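You operate a simulated robot arm through the tools that you are given. There is no shell and no other tool. Be economical: measure what you need, move in short steps, check, and stop when the job is done.

You run a simulated robot arm. Do the job below in one go: nothing can be reset, and whatever is moved stays where it is left.

## Task
Iron the scarf on the ironing board smooth at the heat on its label.
Fine: the iron ends on its rest, switched off; nothing is scorched. Set down upright: iron.

Only the result counts: the job must be done as asked and must still hold three seconds after the hand-in. Knocking over, shifting, dropping, spilling or breaking anything else fails it.

## Robot
A 7-joint arm with a two-finger parallel gripper on a trunk, on a base that drives. Base frame: it is fixed to the floor where the robot stands at the start and does not move with it; the origin is under the middle of the robot, x ahead of it, y to its left, z up; the surface under the hand at the start is at about z = 858. Readings come in mm, rad, newtons and seconds.
Its first joint turns from -2.897 to 2.897 rad. Places, roughly: heat dial [500, -100, 900]. Payload 1.57 kg.
The tool frame sits at the grasp point between the pads (the TCP): z along the fingers, y along the line on which they close. The tips reach 30 mm beyond it. The gripper opens to 80 mm. The fingers are 17 mm wide and 12 mm thick; the gripper's body (40 by 82 mm) begins 80 mm behind the TCP.
Orientation is that of the tool frame in the base frame, as a unit quaternion [x, y, z, w]. With the fingers straight down and closing along the base's y, the tool's x points along the base's -x, its y along +y and its z along -z.

## Interface
- The arm moves only by the tool servo_tool. Its argument "motion" is a list of rows, each a list of 3 entries, a list of its own where there are three numbers: the shift along the tool's x, y, z in mm, then the turn, a rotation vector about the tool's x, y, z in rad, then the opening, from 0 (shut) to 1 (fully open). In form: [[[x, y, z], [wx, wy, wz], gripper], ...]. A call has 1 to 20 rows; each row shifts and turns the commanded pose from where the row before left it, along the tool's axes as they then stand. A row lasts 0.2 s, in which the tool goes at most 50 mm and 0.15 rad; a call with a longer step from one row to the next is refused whole, and so is a gripper value outside its range. Where a pose cannot be reached the arm comes as near as it can. A force on the tool above 50 N (or 10 N above the force at the start of the call, whichever is more), or a blocked arm, ends the call early, and 0.2 s more pass. Each finger travels about 153 mm/s and halts on what it meets, pressing with about 33 N; the grip force reading is that of the motor and also rises with nothing between the fingers. The clock runs only during rows and for 0.2 s after the last one: add rows that do not move to give the fingers time. The reply holds the time, the measured pose of the TCP, the force on the tool along the base axes, the opening and the grip force, in the units named above and with some noise, with the torque about the TCP (base axes, N m) and any sound that the robot's microphone picked up.
- Cameras (640 x 400 px; columns grow to the right, rows downward): "scene" is now at [-36.8, 127.9, 1392.8]; the picture's right is [-0.65, -0.76, 0.00], its down [-0.34, 0.29, -0.90] and it looks along [0.68, -0.58, -0.44] (base axes); focal length 281 px, centre (320, 200). "wrist" rides on the gripper at [72, -7, -122] in the tool frame; the picture's right is [0.09, 1.00, 0.00], its down [-0.84, 0.08, -0.54] and it looks along [-0.54, 0.05, 0.84] (tool axes); focal length 238 px, centre (320, 200). There is no depth. A picture from a camera that has moved, and an enlarged one, comes with that camera's place and axes in the base frame and with its lens. The place of the scene camera against the robot may be out by one fixed shift of up to 18 mm in any direction.
- capture(camera): a new picture of that camera. The clock stands still meanwhile.
- base_move(legs): drives the robot by 1 to 6 legs, each [ahead, left, turn to the left] in mm, mm and rad, along the robot's own axes; the way and the turn of a leg run together, so that a leg with both is an arc; at most 1500 mm and 3.142 rad a leg. The arm and the cameras ride along, it lands a little off, and it stops where it bumps. It gives what a move gives.
- aim_head(pan, tilt): turns the head with the scene camera to pan (to the left, within 2.496 rad either way) and tilt (down, from -0.506 to 1.204), counted from straight ahead of the robot. It gives what a move gives.
- zoom(camera, box): a new picture of the part [left, top, right, bottom] of that camera's present view, enlarged. The clock stands still meanwhile.
- finish_job(): hands the job in; it is judged then, once.

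Go step by step. Nothing tells you exact positions but the pictures and the camera data: compare them with the known pose of the tool, close in by small moves and look again before you grip or let go. The budget is 120 turns and 98 pictures, counting those below and the enlarged ones. Unless the task says otherwise, let go and move clear before handing in, and close with one line.

The tools are called after "Request:" by a JSON object that holds its "fn" and its "kwargs". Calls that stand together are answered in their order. servo_tool: Moves the arm, as the interface text tells. Its arguments: {"type":"object","properties":{"motion":{"type":"array"}},"required":["motion"]} The other tools are called the same way: base_move (legs) drives the base; aim_head (pan, tilt) turns the head that bears the scene camera; capture (camera) takes a picture; zoom (camera, box) takes an enlarged picture of a part of a camera's view; finish_job () hands the job in.

At the start:

```text
time_s: 0.0
position: [618.7, -103.2, 1227.6]
tcp_rot: [0.0, 1.0, 0.0, 0.0]
force: [0.6, -0.1, -0.5]
moment: [0.0, 0.03, 0.04]
gripper_width: 80.0
grip_force: 0.1
robot x, y, heading: [-0.9, 1.4, -0.003]
head pan, tilt: [-0.702, 0.461]
```

scene: 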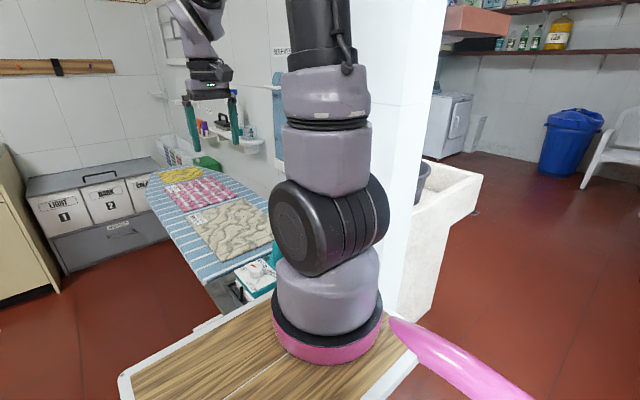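
wrist: 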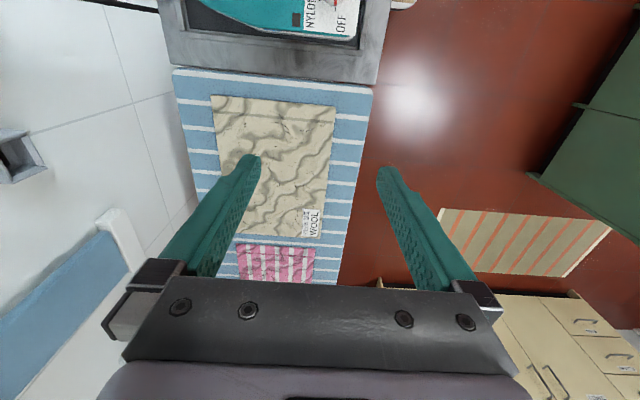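

I see an ironing board with three cloths (beige with a WOOL label, pink, yellow) and the iron in a tray at the near end. I'll zoom in to read the labels and the dial.

Request:
{"fn": "zoom", "kwargs": {"camera": "wrist", "box": [160, 0, 400, 150]}}

Request:
{"fn": "zoom", "kwargs": {"camera": "wrist", "box": [180, 140, 380, 290]}}

Request:
{"fn": "zoom", "kwargs": {"camera": "scene", "box": [140, 140, 300, 310]}}

```text
2.67 times, centred on (280, 75) of wrist
camera zoom: at [546.5, -110.5, 1348.9], right [-0.09, 1.0, 0.0], down [0.84, 0.08, 0.54], along [0.54, 0.05, -0.84], focal length 636 px, centre (427, 533)
```

zoom: 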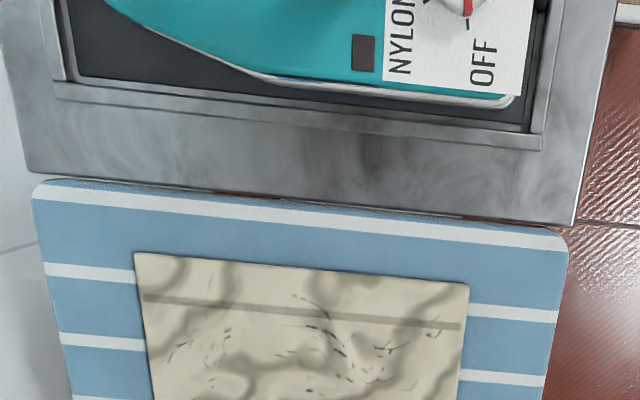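

```text
2.67 times, centred on (280, 215) of wrist
camera zoom: at [546.5, -110.5, 1348.9], right [-0.09, 1.0, 0.0], down [0.84, 0.08, 0.54], along [0.54, 0.05, -0.84], focal length 636 px, centre (427, 160)
```

zoom: 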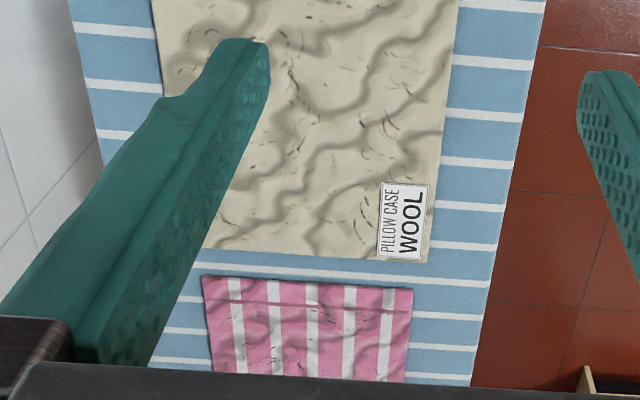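

```text
2.35 times, centred on (220, 225) of scene
camera zoom: at [-36.8, 127.9, 1392.8], right [-0.65, -0.76, 0.0], down [-0.34, 0.29, -0.9], along [0.68, -0.58, -0.44], focal length 662 px, centre (555, 141)
```

zoom: 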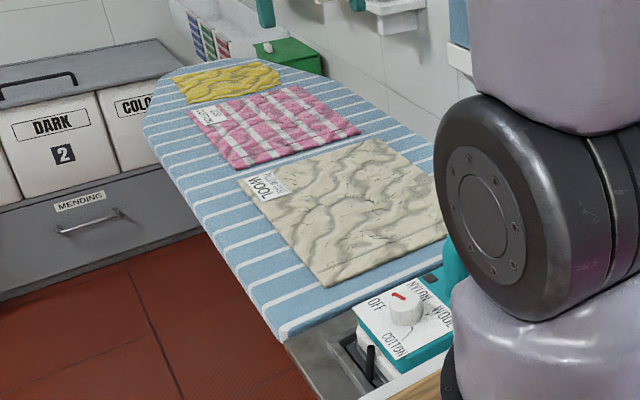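

The beige cloth is a pillow case, so I need to find the scarf among the pink and yellow cloths. I'll zoom in on their labels.

Request:
{"fn": "zoom", "kwargs": {"camera": "scene", "box": [180, 175, 220, 200]}}

Request:
{"fn": "zoom", "kwargs": {"camera": "scene", "box": [150, 155, 214, 195]}}

Request:
{"fn": "servo_tool", "kwargs": {"motion": [[[-40, 0, 0], [0, 0, 0], 1], [[-40, 0, 0], [0, 0, 0], 1], [[-40, 0, 0], [0, 0, 0], 1], [[-40, 0, 0], [0, 0, 0], 1], [[-40, 0, 0], [0, 0, 0], 1]]}}

Request:
{"fn": "capture", "kwargs": {"camera": "wrist"}}

```text
16.00 times, centred on (200, 188) of scene
camera zoom: at [-36.8, 127.9, 1392.8], right [-0.65, -0.76, 0.0], down [-0.34, 0.29, -0.9], along [0.68, -0.58, -0.44], focal length 4500 px, centre (2240, 400)
```

zoom: 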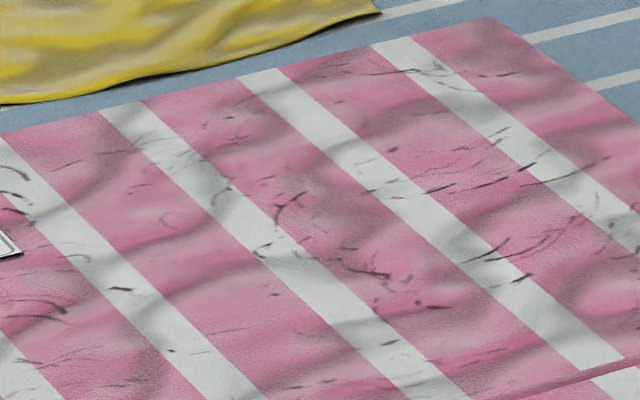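

```text
10.00 times, centred on (182, 175) of scene
camera zoom: at [-36.8, 127.9, 1392.8], right [-0.65, -0.76, 0.0], down [-0.34, 0.29, -0.9], along [0.68, -0.58, -0.44], focal length 2812 px, centre (1700, 450)
```

zoom: 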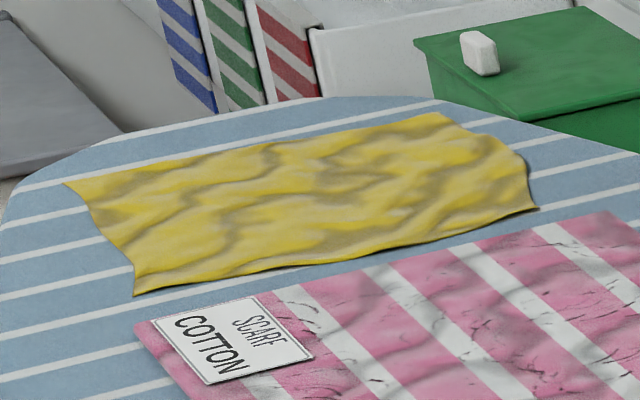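

```text
time_s: 1.2
position: [819.4, -104.1, 1227.7]
tcp_rot: [0.0, 1.0, 0.0, 0.001]
force: [-1.2, -0.6, 0.9]
moment: [0.01, -0.07, -0.04]
gripper_width: 79.9
grip_force: 0.0
robot x, y, heading: [0.1, -4.6, -0.001]
head pan, tilt: [-0.702, 0.461]
```

```text
90 pictures are left
camera wrist: at [746.5, -110.9, 1349.1], right [-0.09, 1.0, 0.0], down [0.84, 0.08, 0.54], along [0.54, 0.05, -0.84], focal length 238 px, centre (320, 200)
```

wrist: 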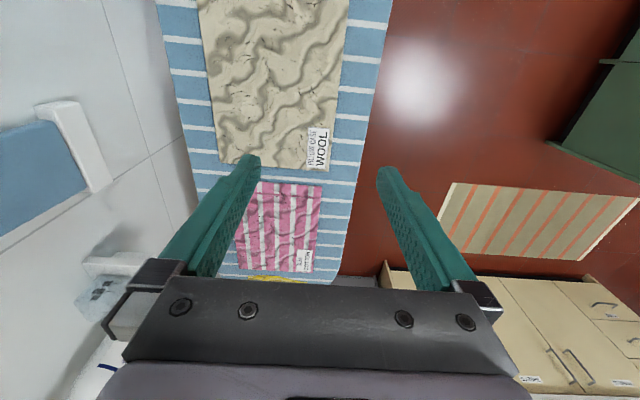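

The pink cloth is the scarf, labelled COTTON, at about x 1025–1325, y -300 to -78. That is out of reach from here, so I'll probably work from the board's left side. Next I'll look at the floor there and at the iron.

Request:
{"fn": "aim_head", "kwargs": {"pan": 0.3, "tilt": 0.6}}

Request:
{"fn": "capture", "kwargs": {"camera": "scene"}}

Request:
{"fn": "aim_head", "kwargs": {"pan": 1.2, "tilt": 0.6}}

Request:
{"fn": "capture", "kwargs": {"camera": "scene"}}

Request:
{"fn": "servo_tool", "kwargs": {"motion": [[[45, 0, 0], [0, 0, 0], 1], [[45, 0, 0], [0, 0, 0], 1], [[45, 0, 0], [0, 0, 0], 1], [[45, 0, 0], [0, 0, 0], 1], [[45, 0, 0], [0, 0, 0], 1], [[45, 0, 0], [0, 0, 0], 1], [[45, 0, 0], [0, 0, 0], 1]]}}

Request:
{"fn": "capture", "kwargs": {"camera": "wrist"}}

```text
time_s: 2.5
position: [818.0, -105.5, 1226.4]
tcp_rot: [0.0, 1.0, 0.0, 0.0]
force: [-0.2, -0.2, 0.0]
moment: [0.01, 0.04, 0.03]
gripper_width: 79.9
grip_force: 0.1
robot x, y, heading: [1.7, 0.2, -0.002]
head pan, tilt: [0.3, 0.6]
```

```text
89 pictures are left
camera scene: at [-22.3, 213.2, 1380.2], right [0.29, -0.96, 0.0], down [-0.54, -0.17, -0.83], along [0.79, 0.24, -0.56], focal length 281 px, centre (320, 200)
```

scene: 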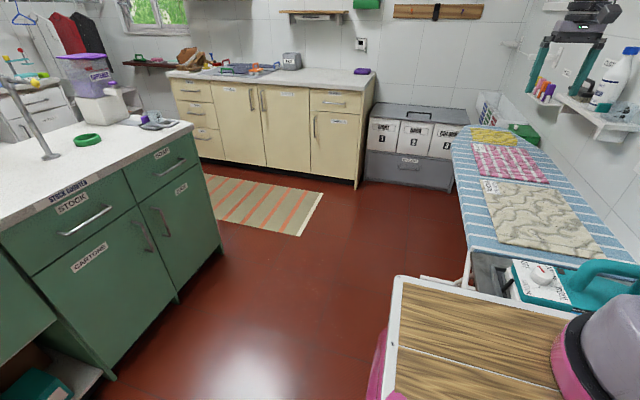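

```text
time_s: 3.7
position: [819.2, -104.2, 1226.6]
tcp_rot: [0.0, 1.0, 0.0, 0.0]
force: [-0.7, -0.2, -0.6]
moment: [-0.01, -0.01, -0.04]
gripper_width: 80.2
grip_force: 0.2
robot x, y, heading: [-3.2, 2.5, -0.001]
head pan, tilt: [1.201, 0.6]
```

```text
88 pictures are left
camera scene: at [-74.8, 269.5, 1380.2], right [0.93, -0.36, 0.0], down [-0.2, -0.53, -0.83], along [0.3, 0.77, -0.56], focal length 281 px, centre (320, 200)
```

scene: 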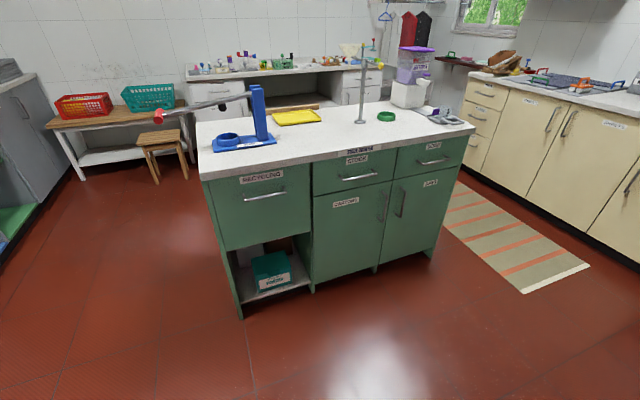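

```text
time_s: 5.3
position: [503.5, -104.8, 1223.1]
tcp_rot: [0.0, 1.0, 0.0, -0.001]
force: [0.1, 1.1, -0.3]
moment: [0.02, 0.05, -0.03]
gripper_width: 79.9
grip_force: 0.0
robot x, y, heading: [-0.8, 0.2, -0.004]
head pan, tilt: [1.201, 0.6]
```

```text
87 pictures are left
camera wrist: at [431.8, -110.0, 1345.1], right [-0.09, 1.0, 0.0], down [0.84, 0.08, 0.54], along [0.54, 0.05, -0.84], focal length 238 px, centre (320, 200)
```

wrist: 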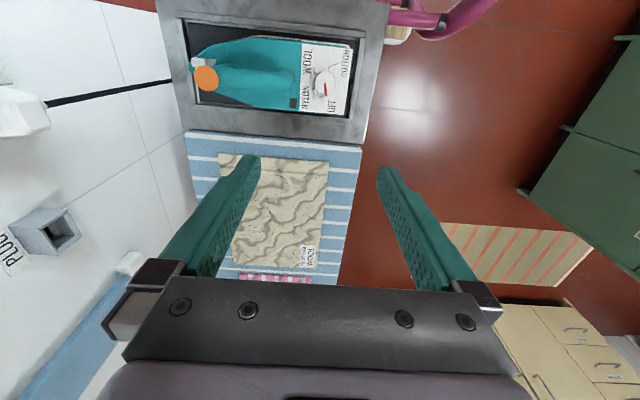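

The floor on the board's left is clear as far as the green island at y≈1250. The iron lies across the near tray, so I'll look at it closely before driving.

Request:
{"fn": "zoom", "kwargs": {"camera": "wrist", "box": [170, 10, 380, 140]}}

Request:
{"fn": "zoom", "kwargs": {"camera": "wrist", "box": [0, 50, 200, 290]}}

Request:
{"fn": "aim_head", "kwargs": {"pan": -0.3, "tilt": 0.8}}

Request:
{"fn": "capture", "kwargs": {"camera": "scene"}}

```text
3.05 times, centred on (275, 75) of wrist
camera zoom: at [431.8, -110.0, 1345.1], right [-0.09, 1.0, 0.0], down [0.84, 0.08, 0.54], along [0.54, 0.05, -0.84], focal length 726 px, centre (457, 581)
```

zoom: 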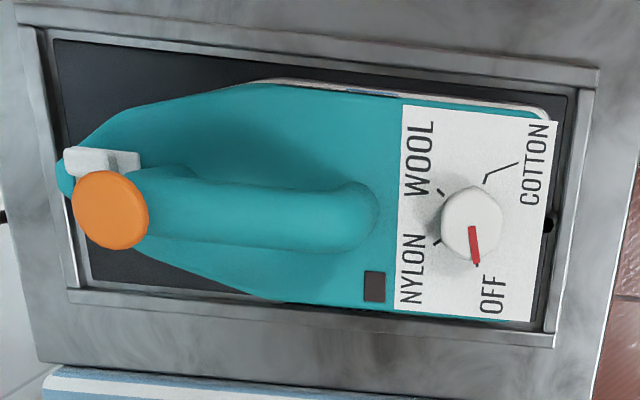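

```text
1.67 times, centred on (100, 170) of wrist
camera zoom: at [431.8, -110.0, 1345.1], right [-0.09, 1.0, 0.0], down [0.84, 0.08, 0.54], along [0.54, 0.05, -0.84], focal length 397 px, centre (687, 250)
```

zoom: 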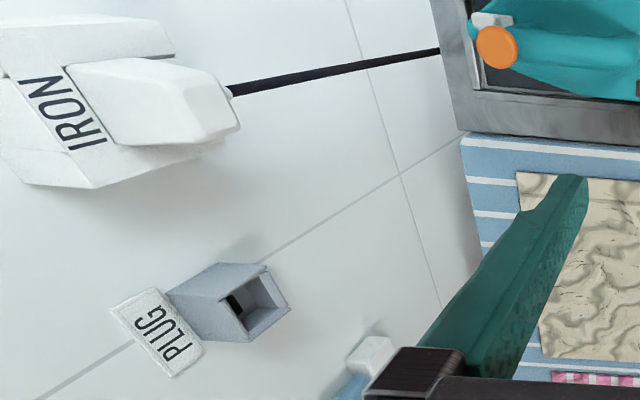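

```text
time_s: 6.9
position: [504.6, -102.9, 1224.6]
tcp_rot: [0.0, 1.0, 0.0, 0.0]
force: [-0.7, 0.1, 0.0]
moment: [-0.01, 0.03, 0.05]
gripper_width: 80.0
grip_force: 0.0
robot x, y, heading: [-2.7, -1.3, -0.001]
head pan, tilt: [-0.3, 0.799]
```

```text
84 pictures are left
camera scene: at [-29.8, 163.3, 1363.3], right [-0.3, -0.96, 0.0], down [-0.69, 0.21, -0.7], along [0.67, -0.21, -0.72], focal length 281 px, centre (320, 200)
```

scene: 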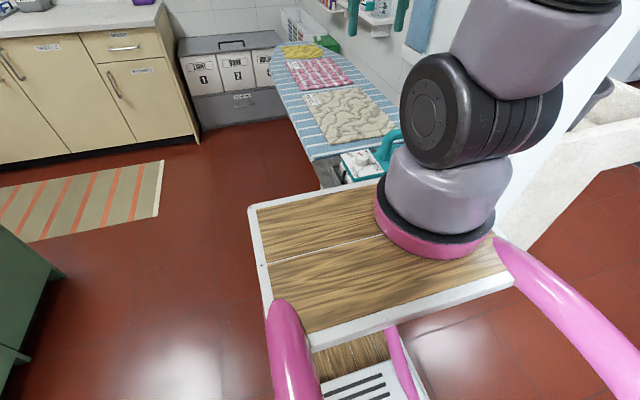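

The iron sits in its tray with its cord plugged into the wall, and the dial reads OFF. I'll drive round to the board's left side, in steps.

Request:
{"fn": "base_move", "kwargs": {"legs": [[-80, 0, 0], [0, 620, 0], [1090, 0, 0]]}}

```text
time_s: 16.1
position: [1496.1, 504.3, 1223.6]
tcp_rot: [0.002, 1.0, 0.001, 0.0]
force: [0.6, -0.4, 0.2]
moment: [0.0, -0.01, -0.01]
gripper_width: 80.0
grip_force: 0.0
robot x, y, heading: [992.5, 610.5, -0.001]
head pan, tilt: [-0.3, 0.799]
```

Request:
{"fn": "base_move", "kwargs": {"legs": [[0, 0, -1.57]]}}

Request:
{"fn": "aim_head", "kwargs": {"pan": 0.0, "tilt": 0.8}}

Request:
{"fn": "capture", "kwargs": {"camera": "scene"}}

Request:
{"fn": "capture", "kwargs": {"camera": "wrist"}}

```text
time_s: 20.4
position: [878.5, 110.5, 1224.0]
tcp_rot: [0.716, 0.699, 0.0, 0.0]
force: [-1.0, -0.8, 0.2]
moment: [0.01, -0.02, 0.01]
gripper_width: 80.2
grip_force: 0.0
robot x, y, heading: [992.9, 610.2, -1.597]
head pan, tilt: [-0.3, 0.799]
```

```text
time_s: 21.2
position: [876.2, 110.4, 1224.2]
tcp_rot: [0.715, 0.699, -0.001, 0.0]
force: [0.5, -0.8, 0.1]
moment: [0.02, 0.0, 0.0]
gripper_width: 80.0
grip_force: 0.0
robot x, y, heading: [993.8, 611.5, -1.597]
head pan, tilt: [0.0, 0.799]
```

```text
83 pictures are left
camera scene: at [1176.6, 622.7, 1363.3], right [-1.0, 0.03, 0.0], down [0.02, 0.72, -0.7], along [-0.02, -0.7, -0.72], focal length 281 px, centre (320, 200)
```

scene: 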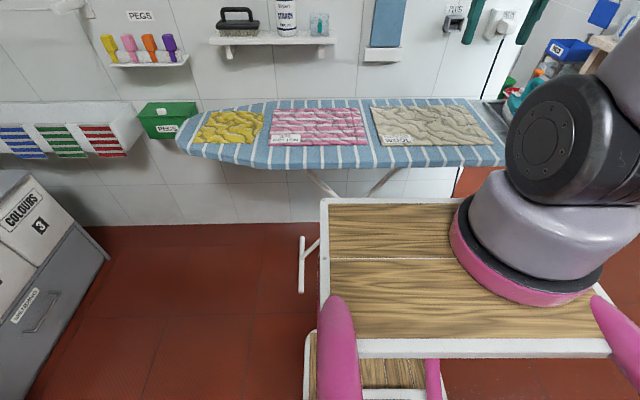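

```text
82 pictures are left
camera wrist: at [871.6, 181.9, 1345.5], right [1.0, 0.07, 0.0], down [0.06, -0.84, 0.54], along [0.04, -0.54, -0.84], focal length 238 px, centre (320, 200)
```

wrist: 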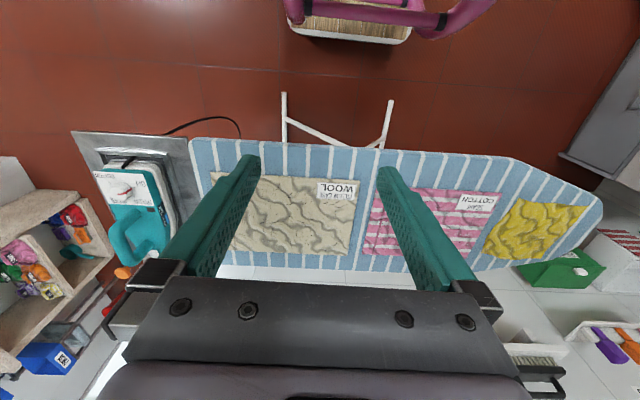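

I'm on the board's left side, with its near edge at y≈0. I'll move a little closer and turn the dial from here.

Request:
{"fn": "base_move", "kwargs": {"legs": [[110, 30, 0.026]]}}

Request:
{"fn": "aim_head", "kwargs": {"pan": -0.75, "tilt": 0.6}}

Request:
{"fn": "capture", "kwargs": {"camera": "scene"}}

```text
time_s: 22.4
position: [918.6, -6.4, 1224.0]
tcp_rot: [0.706, 0.708, 0.0, 0.0]
force: [0.1, 1.2, -0.3]
moment: [0.05, -0.02, -0.03]
gripper_width: 80.1
grip_force: 0.1
robot x, y, heading: [1023.6, 499.5, -1.567]
head pan, tilt: [0.0, 0.799]
```

```text
time_s: 23.5
position: [918.7, -5.5, 1223.3]
tcp_rot: [0.707, 0.708, 0.0, 0.0]
force: [0.1, -0.4, -0.8]
moment: [0.0, 0.02, 0.0]
gripper_width: 80.1
grip_force: 0.1
robot x, y, heading: [1021.4, 500.3, -1.568]
head pan, tilt: [-0.75, 0.6]
```

```text
81 pictures are left
camera scene: at [1144.8, 531.5, 1380.2], right [-0.73, 0.68, 0.0], down [0.38, 0.41, -0.82], along [-0.56, -0.6, -0.57], focal length 281 px, centre (320, 200)
```

scene: 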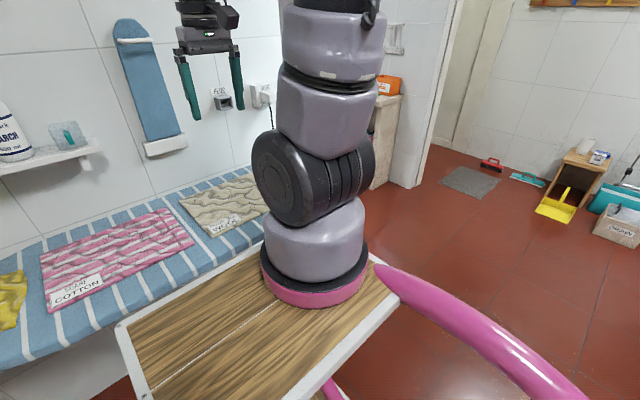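

The scene view of the iron is blocked by the arm, so I'll move the hand over the dial (about 480, -99) and use the wrist camera.

Request:
{"fn": "servo_tool", "kwargs": {"motion": [[[0, -44, 0], [0, 0, 0], 1], [[0, -44, 0], [0, 0, 0], 1], [[0, -44, 0], [0, 0, 0], 1], [[0, -44, 0], [0, 0, 0], 1], [[0, -44, 0], [0, 0, 0], 1], [[0, -44, 0], [0, 0, 0], 1], [[0, -44, 0], [0, 0, 0], 1], [[0, -44, 0], [0, 0, 0], 1], [[0, -44, 0], [0, 0, 0], 1], [[0, -43, 0], [0, 0, 0], 1], [[-31, 0, 30], [0, 0, 0], 1], [[-31, 0, 30], [0, 0, 0], 1], [[-31, 0, 30], [0, 0, 0], 1], [[0, 0, 30], [0, 0, 0], 1], [[0, 0, 25], [0, 0, 0], 1]]}}

Request:
{"fn": "capture", "kwargs": {"camera": "wrist"}}

```text
time_s: 26.7
position: [481.2, -99.3, 1077.9]
tcp_rot: [0.707, 0.708, 0.0, 0.0]
force: [0.5, -0.6, 0.7]
moment: [0.01, 0.03, -0.02]
gripper_width: 80.2
grip_force: 0.2
robot x, y, heading: [1021.4, 499.2, -1.566]
head pan, tilt: [-0.75, 0.6]
```

```text
80 pictures are left
camera wrist: at [473.2, -27.7, 1200.5], right [1.0, 0.09, 0.0], down [0.08, -0.84, 0.54], along [0.05, -0.54, -0.84], focal length 238 px, centre (320, 200)
```

wrist: 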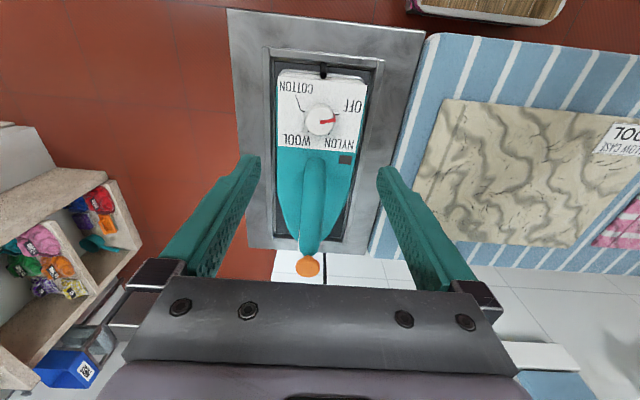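

Request:
{"fn": "zoom", "kwargs": {"camera": "wrist", "box": [240, 50, 400, 150]}}

Request:
{"fn": "zoom", "kwargs": {"camera": "wrist", "box": [240, 130, 400, 290]}}

```text
4.00 times, centred on (320, 100) of wrist
camera zoom: at [473.2, -27.7, 1200.5], right [1.0, 0.09, 0.0], down [0.08, -0.84, 0.54], along [0.05, -0.54, -0.84], focal length 953 px, centre (320, 600)
```

zoom: 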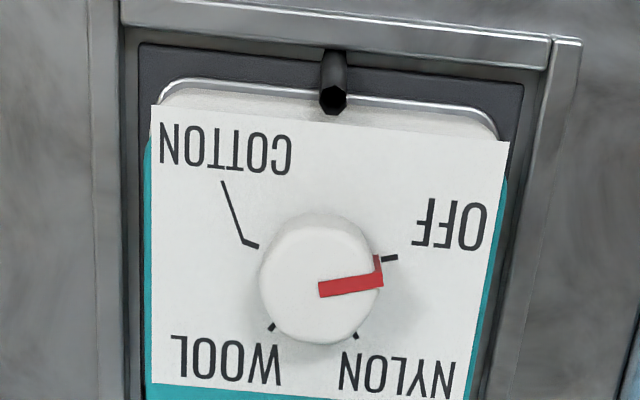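

```text
2.50 times, centred on (320, 210) of wrist
camera zoom: at [473.2, -27.7, 1200.5], right [1.0, 0.09, 0.0], down [0.08, -0.84, 0.54], along [0.05, -0.54, -0.84], focal length 596 px, centre (320, 175)
```

zoom: 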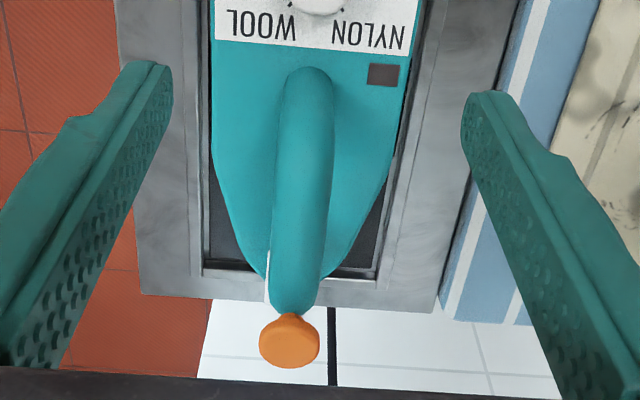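

The dial runs OFF → NYLON → WOOL → COTTON in about 72° steps clockwise from above, and its centre is near (480, -101). I'll pre-rotate, partly close the fingers, and go down above the knob.

Request:
{"fn": "servo_tool", "kwargs": {"motion": [[[-1.7, -1.2, 30], [0, 0, 0], 0.75], [[0, 0, 30], [0, 0, -0.126], 0.7], [[0, 0, 20], [0, 0, -0.126], 0.7], [[0, 0, 20], [0, 0, -0.126], 0.7], [[0, 0, 10], [0, 0, -0.126], 0.7], [[0, 0, 0], [0, 0, -0.126], 0.7]]}}

Request:
{"fn": "capture", "kwargs": {"camera": "wrist"}}

```text
time_s: 28.1
position: [480.6, -101.5, 968.4]
tcp_rot: [0.452, 0.892, 0.0, -0.001]
force: [0.0, 0.8, 0.2]
moment: [0.0, 0.01, -0.03]
gripper_width: 56.2
grip_force: 0.1
robot x, y, heading: [1021.1, 499.8, -1.567]
head pan, tilt: [-0.75, 0.6]
```

```text
77 pictures are left
camera wrist: at [431.2, -46.6, 1090.3], right [0.75, 0.66, 0.0], down [0.56, -0.63, 0.54], along [0.36, -0.41, -0.84], focal length 238 px, centre (320, 200)
```

wrist: 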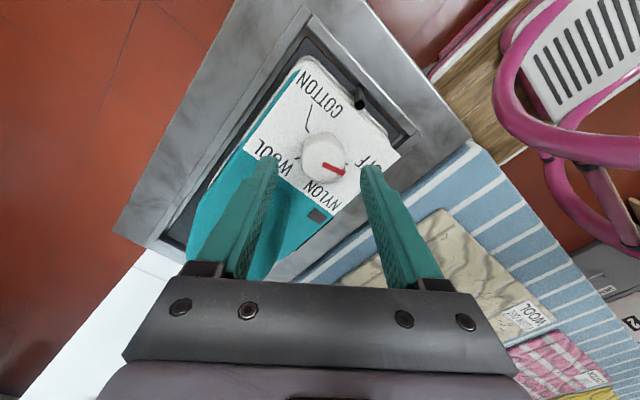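

Request:
{"fn": "servo_tool", "kwargs": {"motion": [[[1, 1.8, 15], [0, 0, 0], 0.7], [[0, 0, 10], [0, 0, 0], 0.7], [[0, 0, 8], [0, 0, 0], 0.7], [[0, 0, 0], [0, 0, 0], 0.7]]}}

Request:
{"fn": "capture", "kwargs": {"camera": "wrist"}}

```text
time_s: 28.9
position: [475.8, -100.6, 940.7]
tcp_rot: [0.453, 0.891, -0.003, -0.002]
force: [4.2, 4.7, 18.0]
moment: [0.54, -0.65, 0.04]
gripper_width: 61.3
grip_force: 2.6
robot x, y, heading: [1022.8, 501.6, -1.573]
head pan, tilt: [-0.75, 0.6]
stopped in row 4: the force on the tool passed its limit at 56 N (the readings are from after the stop); the commanded pose is now the measured one
```

```text
76 pictures are left
camera wrist: at [429.7, -44.9, 1064.0], right [0.75, 0.66, -0.01], down [0.56, -0.63, 0.54], along [0.35, -0.41, -0.84], focal length 238 px, centre (320, 200)
```

wrist: 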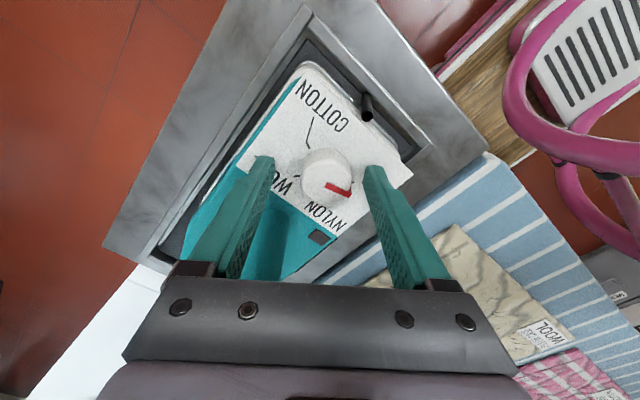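

The tips touched the plate, so it's at z≈909. I'll lift slightly, centre and close gently on the knob.

Request:
{"fn": "servo_tool", "kwargs": {"motion": [[[0, 0, -5], [0, 0, 0], 0.7], [[-1, 4.5, 0], [0, 0, 0], 0.7], [[0, 0, 0], [0, 0, 0], 0.5], [[0, 0, 0], [0, 0, 0], 0.3], [[0, 0, 0], [0, 0, 0], 0.3]]}}

Request:
{"fn": "zoom", "kwargs": {"camera": "wrist", "box": [220, 80, 420, 280]}}

```text
time_s: 30.1
position: [480.7, -99.3, 945.6]
tcp_rot: [0.453, 0.892, -0.003, -0.002]
force: [-0.3, -1.5, 0.4]
moment: [0.17, -0.33, -0.03]
gripper_width: 32.2
grip_force: 33.4
robot x, y, heading: [1021.8, 495.1, -1.568]
head pan, tilt: [-0.75, 0.6]
```

```text
2.00 times, centred on (320, 180) of wrist
camera zoom: at [433.1, -43.9, 1067.6], right [0.75, 0.66, -0.01], down [0.56, -0.63, 0.54], along [0.35, -0.41, -0.84], focal length 477 px, centre (320, 240)
```

zoom: 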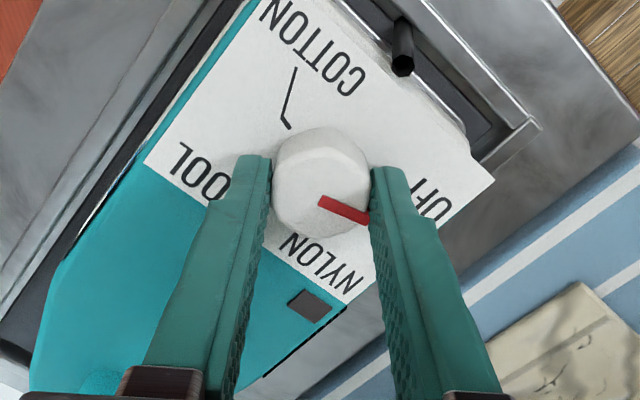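

Gripped at 32 mm. I'll turn the knob one step clockwise.

Request:
{"fn": "servo_tool", "kwargs": {"motion": [[[0, 0, 0], [0, 0, 0.14], 0.3], [[0, 0, 0], [0, 0, 0.14], 0.3], [[0, 0, 0], [0, 0, 0.14], 0.3], [[0, 0, 0], [0, 0, 0.14], 0.3], [[0, 0, 0], [0, 0, 0.14], 0.3], [[0, 0, 0], [0, 0, 0.14], 0.3], [[0, 0, 0], [0, 0, 0.14], 0.3], [[0, 0, 0], [0, 0, 0.14], 0.3], [[0, 0, 0], [0, 0, 0.137], 0.3], [[0, 0, 0], [0, 0, 0], 0.3]]}}

Request:
{"fn": "zoom", "kwargs": {"camera": "wrist", "box": [220, 80, 420, 280]}}

```text
time_s: 32.3
position: [482.2, -98.8, 944.7]
tcp_rot: [0.891, 0.454, -0.004, 0.0]
force: [-3.0, 2.2, 2.6]
moment: [-0.19, -0.11, 0.0]
gripper_width: 32.2
grip_force: 33.2
robot x, y, heading: [1027.3, 499.6, -1.572]
head pan, tilt: [-0.75, 0.6]
```

```text
2.00 times, centred on (320, 180) of wrist
camera zoom: at [517.9, -35.5, 1067.1], right [0.86, -0.51, 0.0], down [-0.43, -0.72, 0.55], along [-0.28, -0.47, -0.84], focal length 477 px, centre (320, 240)
```

zoom: 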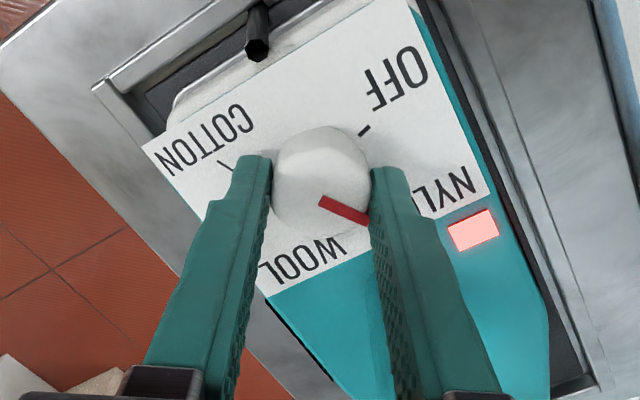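

The lamp is on and the dial is at NYLON. I'll release, rotate back, regrip and turn again.

Request:
{"fn": "servo_tool", "kwargs": {"motion": [[[0, 0, 0], [0, 0, 0], 0.6], [[0, 0, 0], [0, 0, -0.14], 0.6], [[0, 0, 0], [0, 0, -0.14], 0.6], [[0, 0, 0], [0, 0, -0.14], 0.6], [[0, 0, 0], [0, 0, -0.14], 0.6], [[0, 0, 0], [0, 0, -0.14], 0.6], [[0, 0, 0], [0, 0, -0.14], 0.6], [[0, 0, 0], [0, 0, -0.14], 0.6], [[0, 0, 0], [0, 0, -0.14], 0.6], [[0, 0, 0], [0, 0, -0.137], 0.6], [[0, 0, 0], [0, 0, 0], 0.3], [[0, 0, 0], [0, 0, 0], 0.3]]}}

Request:
{"fn": "servo_tool", "kwargs": {"motion": [[[0, 0, 0], [0, 0, 0.14], 0.3], [[0, 0, 0], [0, 0, 0.14], 0.3], [[0, 0, 0], [0, 0, 0.14], 0.3], [[0, 0, 0], [0, 0, 0.14], 0.3], [[0, 0, 0], [0, 0, 0.14], 0.3], [[0, 0, 0], [0, 0, 0.14], 0.3], [[0, 0, 0], [0, 0, 0.14], 0.3], [[0, 0, 0], [0, 0, 0.14], 0.3], [[0, 0, 0], [0, 0, 0.137], 0.3], [[0, 0, 0], [0, 0, 0], 0.3]]}}

Request:
{"fn": "zoom", "kwargs": {"camera": "wrist", "box": [220, 80, 420, 280]}}

```text
time_s: 34.9
position: [482.3, -98.4, 945.7]
tcp_rot: [0.452, 0.892, -0.003, -0.002]
force: [1.6, 1.1, 1.9]
moment: [0.26, -0.11, 0.02]
gripper_width: 31.4
grip_force: 33.5
robot x, y, heading: [1021.9, 500.1, -1.568]
head pan, tilt: [-0.75, 0.6]
```

```text
time_s: 37.1
position: [482.2, -98.8, 945.8]
tcp_rot: [0.891, 0.454, -0.004, 0.001]
force: [2.4, 1.5, 0.6]
moment: [0.1, -0.27, 0.01]
gripper_width: 31.4
grip_force: 33.1
robot x, y, heading: [1021.3, 499.7, -1.571]
head pan, tilt: [-0.75, 0.6]
```

```text
2.00 times, centred on (320, 180) of wrist
camera zoom: at [519.0, -35.7, 1067.0], right [0.86, -0.51, 0.0], down [-0.43, -0.72, 0.55], along [-0.28, -0.47, -0.84], focal length 477 px, centre (320, 240)
```

zoom: 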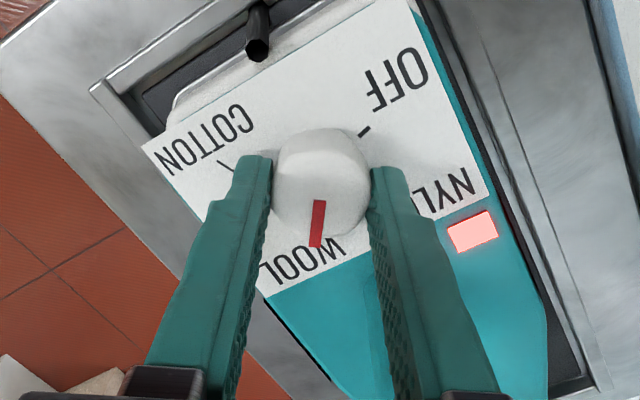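

Request:
{"fn": "servo_tool", "kwargs": {"motion": [[[0, 0, 0], [0, 0, 0], 0.6], [[0, 0, 0], [0, 0, -0.14], 0.6], [[0, 0, 0], [0, 0, -0.14], 0.6], [[0, 0, 0], [0, 0, -0.14], 0.6], [[0, 0, 0], [0, 0, -0.14], 0.6], [[0, 0, 0], [0, 0, -0.14], 0.6], [[0, 0, 0], [0, 0, -0.14], 0.6], [[0, 0, 0], [0, 0, -0.14], 0.6], [[0, 0, 0], [0, 0, -0.14], 0.6], [[0, 0, 0], [0, 0, -0.137], 0.6], [[0, 0, 0], [0, 0, 0], 0.3], [[0, 0, 0], [0, 0, 0], 0.3]]}}

Request:
{"fn": "servo_tool", "kwargs": {"motion": [[[0, 0, 0], [0, 0, 0.14], 0.3], [[0, 0, 0], [0, 0, 0.14], 0.3], [[0, 0, 0], [0, 0, 0.14], 0.3], [[0, 0, 0], [0, 0, 0.14], 0.3], [[0, 0, 0], [0, 0, 0.14], 0.3], [[0, 0, 0], [0, 0, 0.14], 0.3], [[0, 0, 0], [0, 0, 0.14], 0.3], [[0, 0, 0], [0, 0, 0.14], 0.3], [[0, 0, 0], [0, 0, 0.137], 0.3], [[0, 0, 0], [0, 0, 0], 0.3], [[0, 0, 0], [0, 0, 0], 0.6], [[0, 0, 0], [0, 0, 0], 0.7], [[0, 0, -30], [0, 0, 0], 0.8], [[0, 0, -30], [0, 0, 0], 1]]}}

Request:
{"fn": "capture", "kwargs": {"camera": "wrist"}}

```text
time_s: 39.7
position: [483.0, -97.7, 945.3]
tcp_rot: [0.453, 0.891, -0.003, -0.002]
force: [1.5, 4.4, 1.7]
moment: [0.34, -0.35, -0.02]
gripper_width: 32.5
grip_force: 33.3
robot x, y, heading: [1022.2, 504.3, -1.569]
head pan, tilt: [-0.75, 0.6]
```

```text
time_s: 42.7
position: [482.2, -98.8, 1004.4]
tcp_rot: [0.89, 0.455, -0.004, 0.001]
force: [-0.9, -0.3, 0.0]
moment: [-0.07, 0.02, 0.03]
gripper_width: 79.7
grip_force: 0.0
robot x, y, heading: [1024.3, 497.9, -1.573]
head pan, tilt: [-0.75, 0.6]
```

```text
72 pictures are left
camera wrist: at [519.2, -35.6, 1127.1], right [0.86, -0.51, 0.0], down [-0.42, -0.72, 0.55], along [-0.28, -0.47, -0.84], focal length 238 px, centre (320, 200)
```

wrist: 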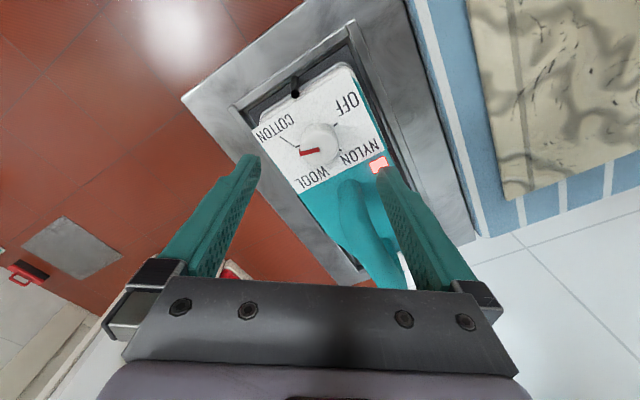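

Request:
{"fn": "zoom", "kwargs": {"camera": "wrist", "box": [240, 80, 400, 200]}}

```text
3.33 times, centred on (320, 140) of wrist
camera zoom: at [519.2, -35.6, 1127.1], right [0.86, -0.51, 0.0], down [-0.42, -0.72, 0.55], along [-0.28, -0.47, -0.84], focal length 794 px, centre (320, 400)
```

zoom: 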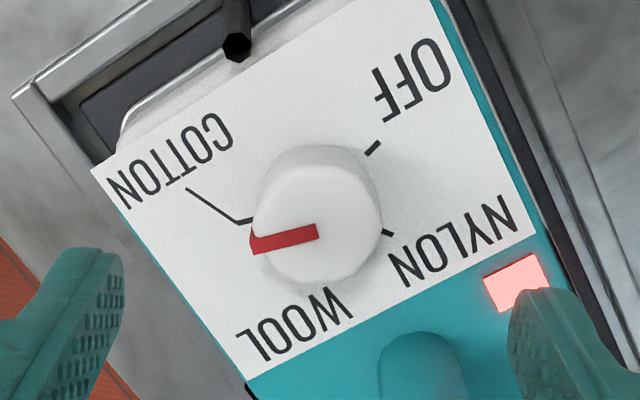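

The dial is at COTTON. Before gripping I want an oblique side view of the handle, because it seems to arch up towards the nose.

Request:
{"fn": "servo_tool", "kwargs": {"motion": [[[0, 0, -40], [0, 0, 0], 1], [[20, 0, 0], [0, 0, 0.135], 1], [[20, 0, 0], [0, 0, 0.135], 1], [[20, 0, 0], [0, 0, 0.135], 1], [[20, 0, 0], [0, 0, 0.135], 1], [[20, 0, 0], [0, 0, 0.135], 1], [[10, 40, 0], [0, 0, 0.135], 1], [[10, 40, 0], [0, 0, 0.135], 1], [[20, 40, 0], [0, 0, 0], 1], [[20, 0, 30], [0, 0, 0], 1], [[0, 0, 20], [0, 0, 0], 1]]}}

Request:
{"fn": "capture", "kwargs": {"camera": "wrist"}}

```text
time_s: 45.1
position: [634.1, -150.5, 996.0]
tcp_rot: [1.0, 0.0, -0.003, 0.003]
force: [-0.5, 0.2, -0.4]
moment: [-0.02, 0.0, 0.02]
gripper_width: 80.0
grip_force: 0.0
robot x, y, heading: [1020.6, 498.5, -1.569]
head pan, tilt: [-0.75, 0.6]
```

```text
70 pictures are left
camera wrist: at [707.1, -142.4, 1116.0], right [0.09, -1.0, 0.01], down [-0.83, -0.07, 0.55], along [-0.55, -0.06, -0.84], focal length 238 px, centre (320, 200)
```

wrist: 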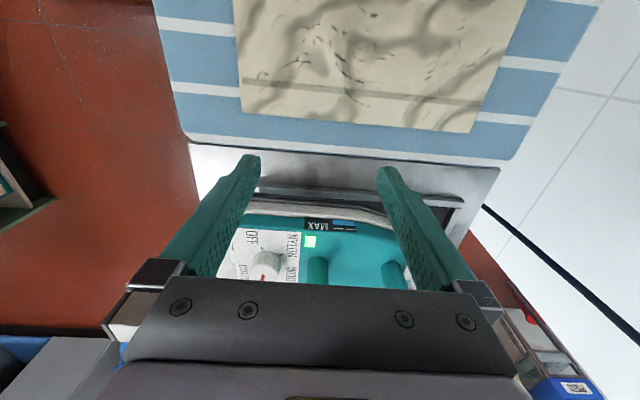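

Request:
{"fn": "servo_tool", "kwargs": {"motion": [[[0, 0, -10], [0, -0.14, 0], 1], [[0, 0, 0], [0, -0.14, 0], 1], [[0, 0, 0], [0, -0.14, 0], 1], [[0, 0, 0], [0, -0.14, 0], 1], [[0, 20, 0], [0, 0, 0], 1]]}}

Request:
{"fn": "capture", "kwargs": {"camera": "wrist"}}

```text
time_s: 46.3
position: [633.8, -169.9, 1004.4]
tcp_rot: [0.96, -0.001, -0.28, 0.002]
force: [-0.1, 1.1, 0.2]
moment: [-0.01, 0.0, 0.01]
gripper_width: 80.3
grip_force: 0.0
robot x, y, heading: [1020.0, 494.5, -1.569]
head pan, tilt: [-0.75, 0.6]
```

```text
69 pictures are left
camera wrist: at [759.5, -162.5, 1069.2], right [0.08, -1.0, -0.04], down [-0.41, -0.07, 0.91], along [-0.91, -0.05, -0.42], focal length 238 px, centre (320, 200)
```

wrist: 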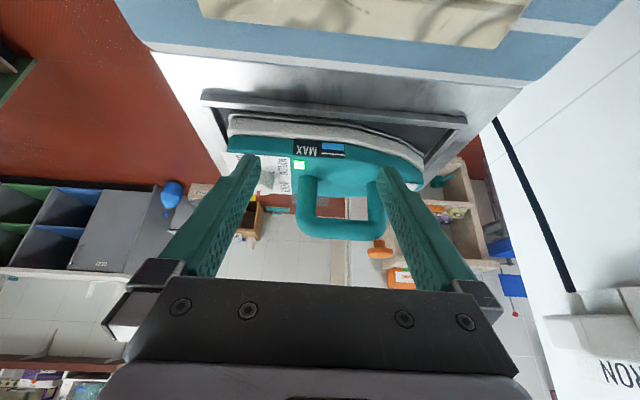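

The lamp now shows green. The handle bar is at z≈958–987, running along y from -170 to -245 at x≈480. I'll level the tool, turn it so the fingers close along x, and hover above the handle at y≈-192.

Request:
{"fn": "servo_tool", "kwargs": {"motion": [[[0, 0, -30], [0, 0.14, 0], 1], [[0, 0, -30], [0, 0.14, 0], 1], [[0, 0, -20], [0, 0.14, 0], 1], [[0, 0, -10], [0, 0.14, 0], 1], [[-40, 0, 0], [0, 0, 0], 1], [[-40, 0, 0], [0, 0, 0], 1], [[-40, 0, 0], [0, 0, 0], 1], [[-10, 20, 0], [0, 0, -0.15], 1], [[0, 0, 0], [0, 0, -0.15], 1], [[0, 0, 0], [0, 0, -0.15], 1], [[0, 0, 0], [0, 0, -0.15], 1], [[0, 0, 0], [0, 0, -0.15], 1], [[0, 0, 0], [0, 0, -0.15], 1], [[0, 0, 0], [0, 0, -0.15], 1], [[0, 0, 0], [0, 0, -0.15], 1], [[0, 0, 0], [0, 0, -0.15], 1], [[0, 0, 0], [0, 0, -0.15], 1], [[0, 0, 0], [0, 0, -0.07], 1]]}}

Request:
{"fn": "capture", "kwargs": {"camera": "wrist"}}

```text
time_s: 50.1
position: [540.1, -190.8, 1088.1]
tcp_rot: [0.707, 0.707, -0.005, -0.001]
force: [0.3, 0.2, 0.1]
moment: [0.0, -0.01, 0.05]
gripper_width: 80.1
grip_force: 0.0
robot x, y, heading: [1022.0, 500.5, -1.568]
head pan, tilt: [-0.75, 0.6]
```

```text
68 pictures are left
camera wrist: at [533.0, -118.5, 1209.5], right [1.0, 0.09, -0.01], down [0.08, -0.83, 0.55], along [0.04, -0.54, -0.84], focal length 238 px, centre (320, 200)
```

wrist: 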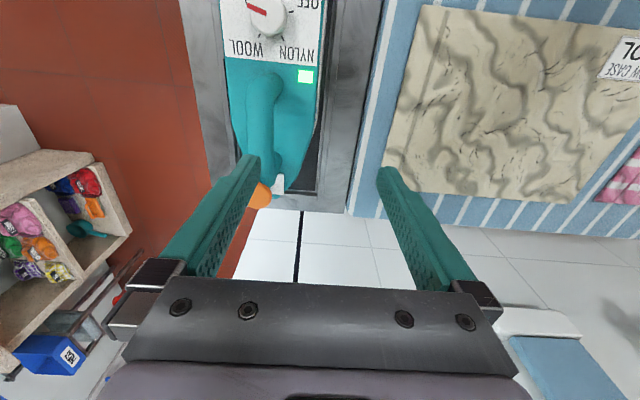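

Request:
{"fn": "servo_tool", "kwargs": {"motion": [[[0, -30, 0], [0, 0, 0], 1], [[0, -28, 0], [0, 0, 0], 1], [[0, 0, 25], [0, 0, 0], 1], [[0, 0, 25], [0, 0, 0], 1], [[0, 0, 10], [0, 0, 0], 1]]}}

Request:
{"fn": "capture", "kwargs": {"camera": "wrist"}}

```text
time_s: 51.3
position: [480.1, -190.5, 1027.2]
tcp_rot: [0.708, 0.706, -0.004, 0.0]
force: [0.1, 0.3, 0.2]
moment: [-0.01, -0.04, 0.0]
gripper_width: 79.9
grip_force: 0.1
robot x, y, heading: [1022.5, 500.6, -1.567]
head pan, tilt: [-0.75, 0.6]
```

```text
67 pictures are left
camera wrist: at [473.9, -117.8, 1149.4], right [1.0, 0.09, -0.01], down [0.08, -0.83, 0.55], along [0.04, -0.54, -0.84], focal length 238 px, centre (320, 200)
```

wrist: 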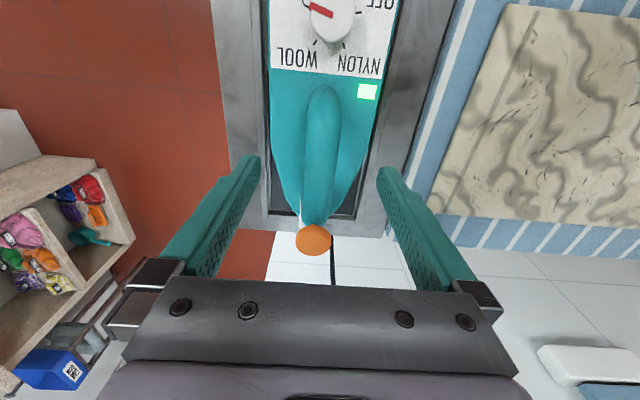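

The hand is centred over the handle, so I'll go down and grip.

Request:
{"fn": "servo_tool", "kwargs": {"motion": [[[0, 1, 25], [0, 0, 0], 1], [[0, 0, 20], [0, 0, 0], 1], [[0, 0, 12], [0, 0, 0], 1], [[0, 0, 0], [0, 0, 0], 0.6], [[0, 0, 0], [0, 0, 0], 0.2], [[0, 0, 0], [0, 0, 0], 0.1], [[0, 0, 0], [0, 0, 0], 0.1]]}}

Request:
{"fn": "capture", "kwargs": {"camera": "wrist"}}

```text
time_s: 52.9
position: [481.2, -191.8, 970.9]
tcp_rot: [0.707, 0.707, -0.004, -0.001]
force: [-4.8, -0.8, -0.2]
moment: [-0.46, 0.14, -0.1]
gripper_width: 25.5
grip_force: 33.3
robot x, y, heading: [1023.9, 496.0, -1.567]
head pan, tilt: [-0.75, 0.6]
```

```text
66 pictures are left
camera wrist: at [474.9, -118.8, 1091.3], right [1.0, 0.09, -0.01], down [0.08, -0.83, 0.55], along [0.04, -0.54, -0.84], focal length 238 px, centre (320, 200)
```

wrist: 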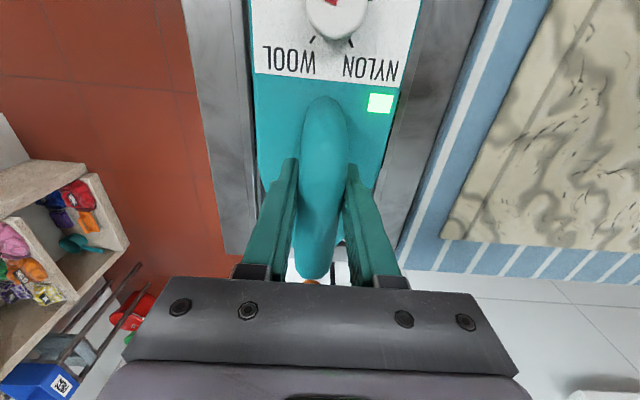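

Request:
{"fn": "servo_tool", "kwargs": {"motion": [[[0, 0, -5], [0, 0, 0], 0], [[0, 0, -10], [0, 0, 0], 0], [[0, 0, -10], [0, 0, 0], 0], [[0, 0, -15], [0, 0, 0], 0], [[0, 0, 0], [0, 0, 0], 0]]}}

Request:
{"fn": "capture", "kwargs": {"camera": "wrist"}}

```text
time_s: 54.1
position: [480.3, -191.1, 1010.6]
tcp_rot: [0.708, 0.706, -0.003, -0.001]
force: [0.0, -0.7, -12.3]
moment: [-0.13, -0.02, 0.05]
gripper_width: 25.7
grip_force: 32.6
robot x, y, heading: [1020.8, 496.7, -1.569]
head pan, tilt: [-0.75, 0.6]
```

```text
65 pictures are left
camera wrist: at [474.8, -118.7, 1131.6], right [1.0, 0.09, -0.01], down [0.08, -0.83, 0.55], along [0.04, -0.54, -0.84], focal length 238 px, centre (320, 200)
```

wrist: 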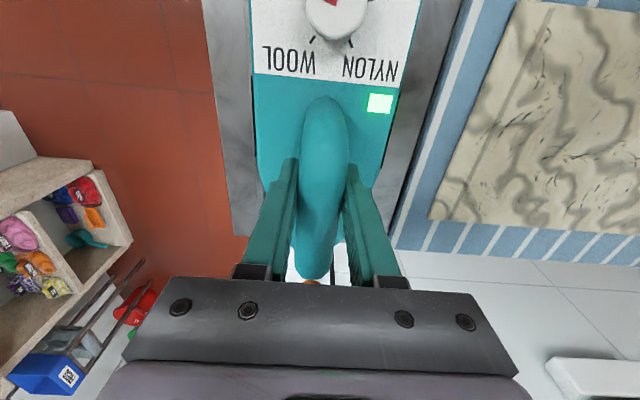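

Lifted cleanly: about 1.25 kg and level. I'll raise it higher and carry it over to the scarf.

Request:
{"fn": "servo_tool", "kwargs": {"motion": [[[0, 0, -30], [0, 0, 0], 0], [[0, 0, -30], [0, 0, 0], 0], [[0, 20, -20], [0, 0, 0], 0], [[0, 40, 0], [0, 0, 0], 0], [[0, 40, 0], [0, 0, 0], 0], [[0, 40, 0], [0, 0, 0], 0], [[0, 40, 0], [0, 0, 0], 0], [[0, 40, 0], [0, 0, 0], 0], [[0, 40, 0], [0, 0, 0], 0], [[0, 40, 0], [0, 0, 0], 0], [[0, 40, 0], [0, 0, 0], 0], [[0, 40, 0], [0, 0, 0], 0], [[0, 40, 0], [0, 0, 0], 0], [[0, 40, 0], [0, 0, 0], 0]]}}

Request:
{"fn": "aim_head", "kwargs": {"pan": -0.1, "tilt": 0.7}}

Request:
{"fn": "capture", "kwargs": {"camera": "scene"}}

Request:
{"fn": "capture", "kwargs": {"camera": "wrist"}}

```text
time_s: 57.1
position: [941.1, -191.2, 1088.4]
tcp_rot: [0.708, 0.706, -0.004, 0.0]
force: [-1.7, -0.8, -12.3]
moment: [-0.18, 0.06, 0.0]
gripper_width: 26.0
grip_force: 33.0
robot x, y, heading: [1020.5, 496.1, -1.566]
head pan, tilt: [-0.75, 0.6]
```

```text
time_s: 58.2
position: [940.4, -192.6, 1087.8]
tcp_rot: [0.708, 0.707, -0.005, -0.001]
force: [0.6, 0.5, -13.7]
moment: [-0.14, -0.03, 0.04]
gripper_width: 25.8
grip_force: 32.7
robot x, y, heading: [1021.1, 499.0, -1.571]
head pan, tilt: [-0.099, 0.7]
```

```text
64 pictures are left
camera scene: at [1196.5, 511.3, 1371.6], right [-1.0, 0.1, 0.0], down [0.06, 0.64, -0.76], along [-0.08, -0.76, -0.64], focal length 281 px, centre (320, 200)
```

scene: 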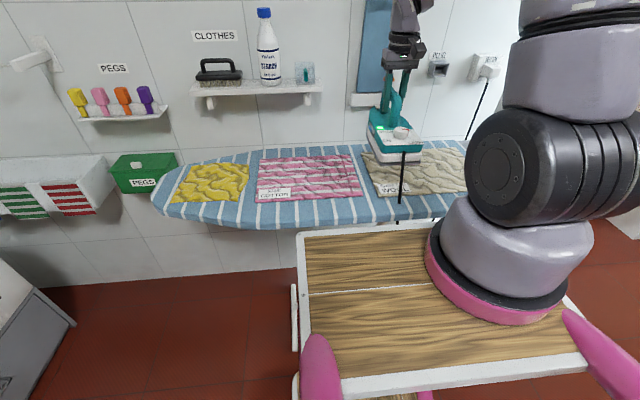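

```text
63 pictures are left
camera wrist: at [934.6, -118.6, 1209.2], right [1.0, 0.09, -0.01], down [0.08, -0.83, 0.55], along [0.04, -0.54, -0.84], focal length 238 px, centre (320, 200)
```

wrist: 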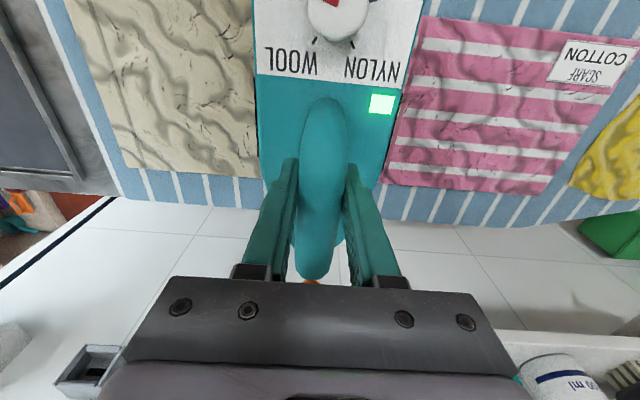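

The scarf spans x≈1025–1330, y≈-298 to -80. The pillow case ends near x=986 and the yellow cloth starts near x=1360. The sole is about ±57 wide and runs from +140 to -120 along y from the TCP, so I'll stroke along x between about 1058 and 1290 in two lanes. I'll move over the scarf and come down gently.

Request:
{"fn": "servo_tool", "kwargs": {"motion": [[[0, 40, 0], [0, 0, 0], 0], [[0, 40, 0], [0, 0, 0], 0], [[0, 40, 0], [0, 0, 0], 0], [[0, 40, 0], [0, 0, 0], 0], [[0, 40, 0], [0, 0, 0], 0], [[0, 30, 0], [0, 0, 0], 0], [[0, 0, 40], [0, 0, 0], 0], [[0, 0, 30], [0, 0, 0], 0]]}}

Request:
{"fn": "capture", "kwargs": {"camera": "wrist"}}

Request:
{"fn": "zoom", "kwargs": {"camera": "scene", "box": [160, 80, 480, 240]}}

```text
time_s: 60.0
position: [1171.3, -193.4, 1015.5]
tcp_rot: [0.708, 0.706, -0.004, 0.0]
force: [0.5, 0.6, -11.7]
moment: [-0.17, -0.01, 0.03]
gripper_width: 25.6
grip_force: 33.2
robot x, y, heading: [1021.7, 503.4, -1.567]
head pan, tilt: [-0.099, 0.7]
```

```text
62 pictures are left
camera wrist: at [1165.4, -119.6, 1137.6], right [1.0, 0.09, -0.01], down [0.08, -0.83, 0.55], along [0.04, -0.54, -0.84], focal length 238 px, centre (320, 200)
```

wrist: 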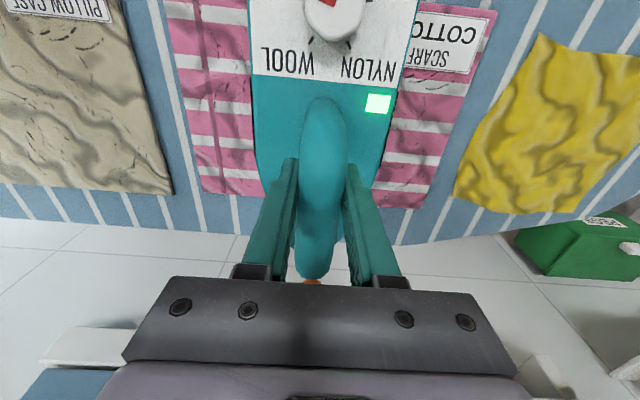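

```text
2.00 times, centred on (320, 160) of scene
camera zoom: at [1196.6, 511.7, 1371.6], right [-1.0, 0.1, 0.0], down [0.06, 0.64, -0.76], along [-0.07, -0.76, -0.64], focal length 562 px, centre (320, 280)
```

zoom: 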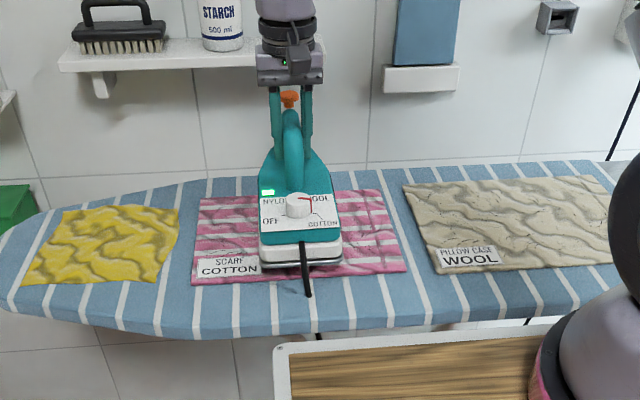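

The clearances look good: scarf 1016–1320, pillow case up to 976, yellow cloth from 1361. I'll lower until contact.

Request:
{"fn": "servo_tool", "kwargs": {"motion": [[[0, 0, 12], [0, 0, 0], 0], [[0, 0, 10], [0, 0, 0], 0], [[0, 0, 6], [0, 0, 0], 0], [[0, 0, 4], [0, 0, 0], 0]]}}

Request:
{"fn": "zoom", "kwargs": {"camera": "scene", "box": [240, 120, 380, 220]}}

```text
time_s: 61.0
position: [1171.6, -191.8, 983.4]
tcp_rot: [0.707, 0.707, -0.005, 0.0]
force: [-0.3, -0.9, -12.8]
moment: [-0.17, 0.02, -0.01]
gripper_width: 25.7
grip_force: 33.1
robot x, y, heading: [1021.6, 498.4, -1.567]
head pan, tilt: [-0.099, 0.7]
```

```text
4.00 times, centred on (310, 170) of scene
camera zoom: at [1196.7, 511.4, 1371.6], right [-1.0, 0.1, 0.0], down [0.06, 0.64, -0.76], along [-0.07, -0.76, -0.64], focal length 1125 px, centre (360, 320)
```

zoom: 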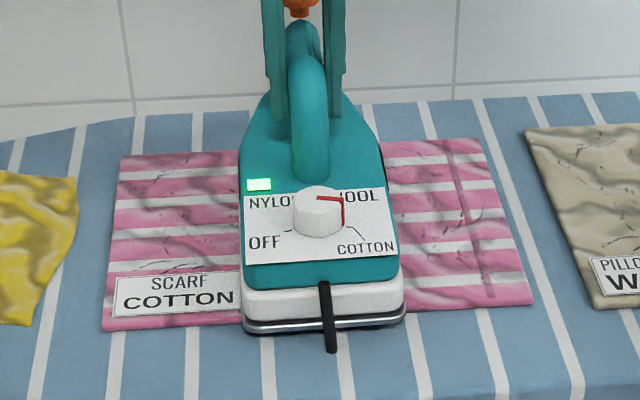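

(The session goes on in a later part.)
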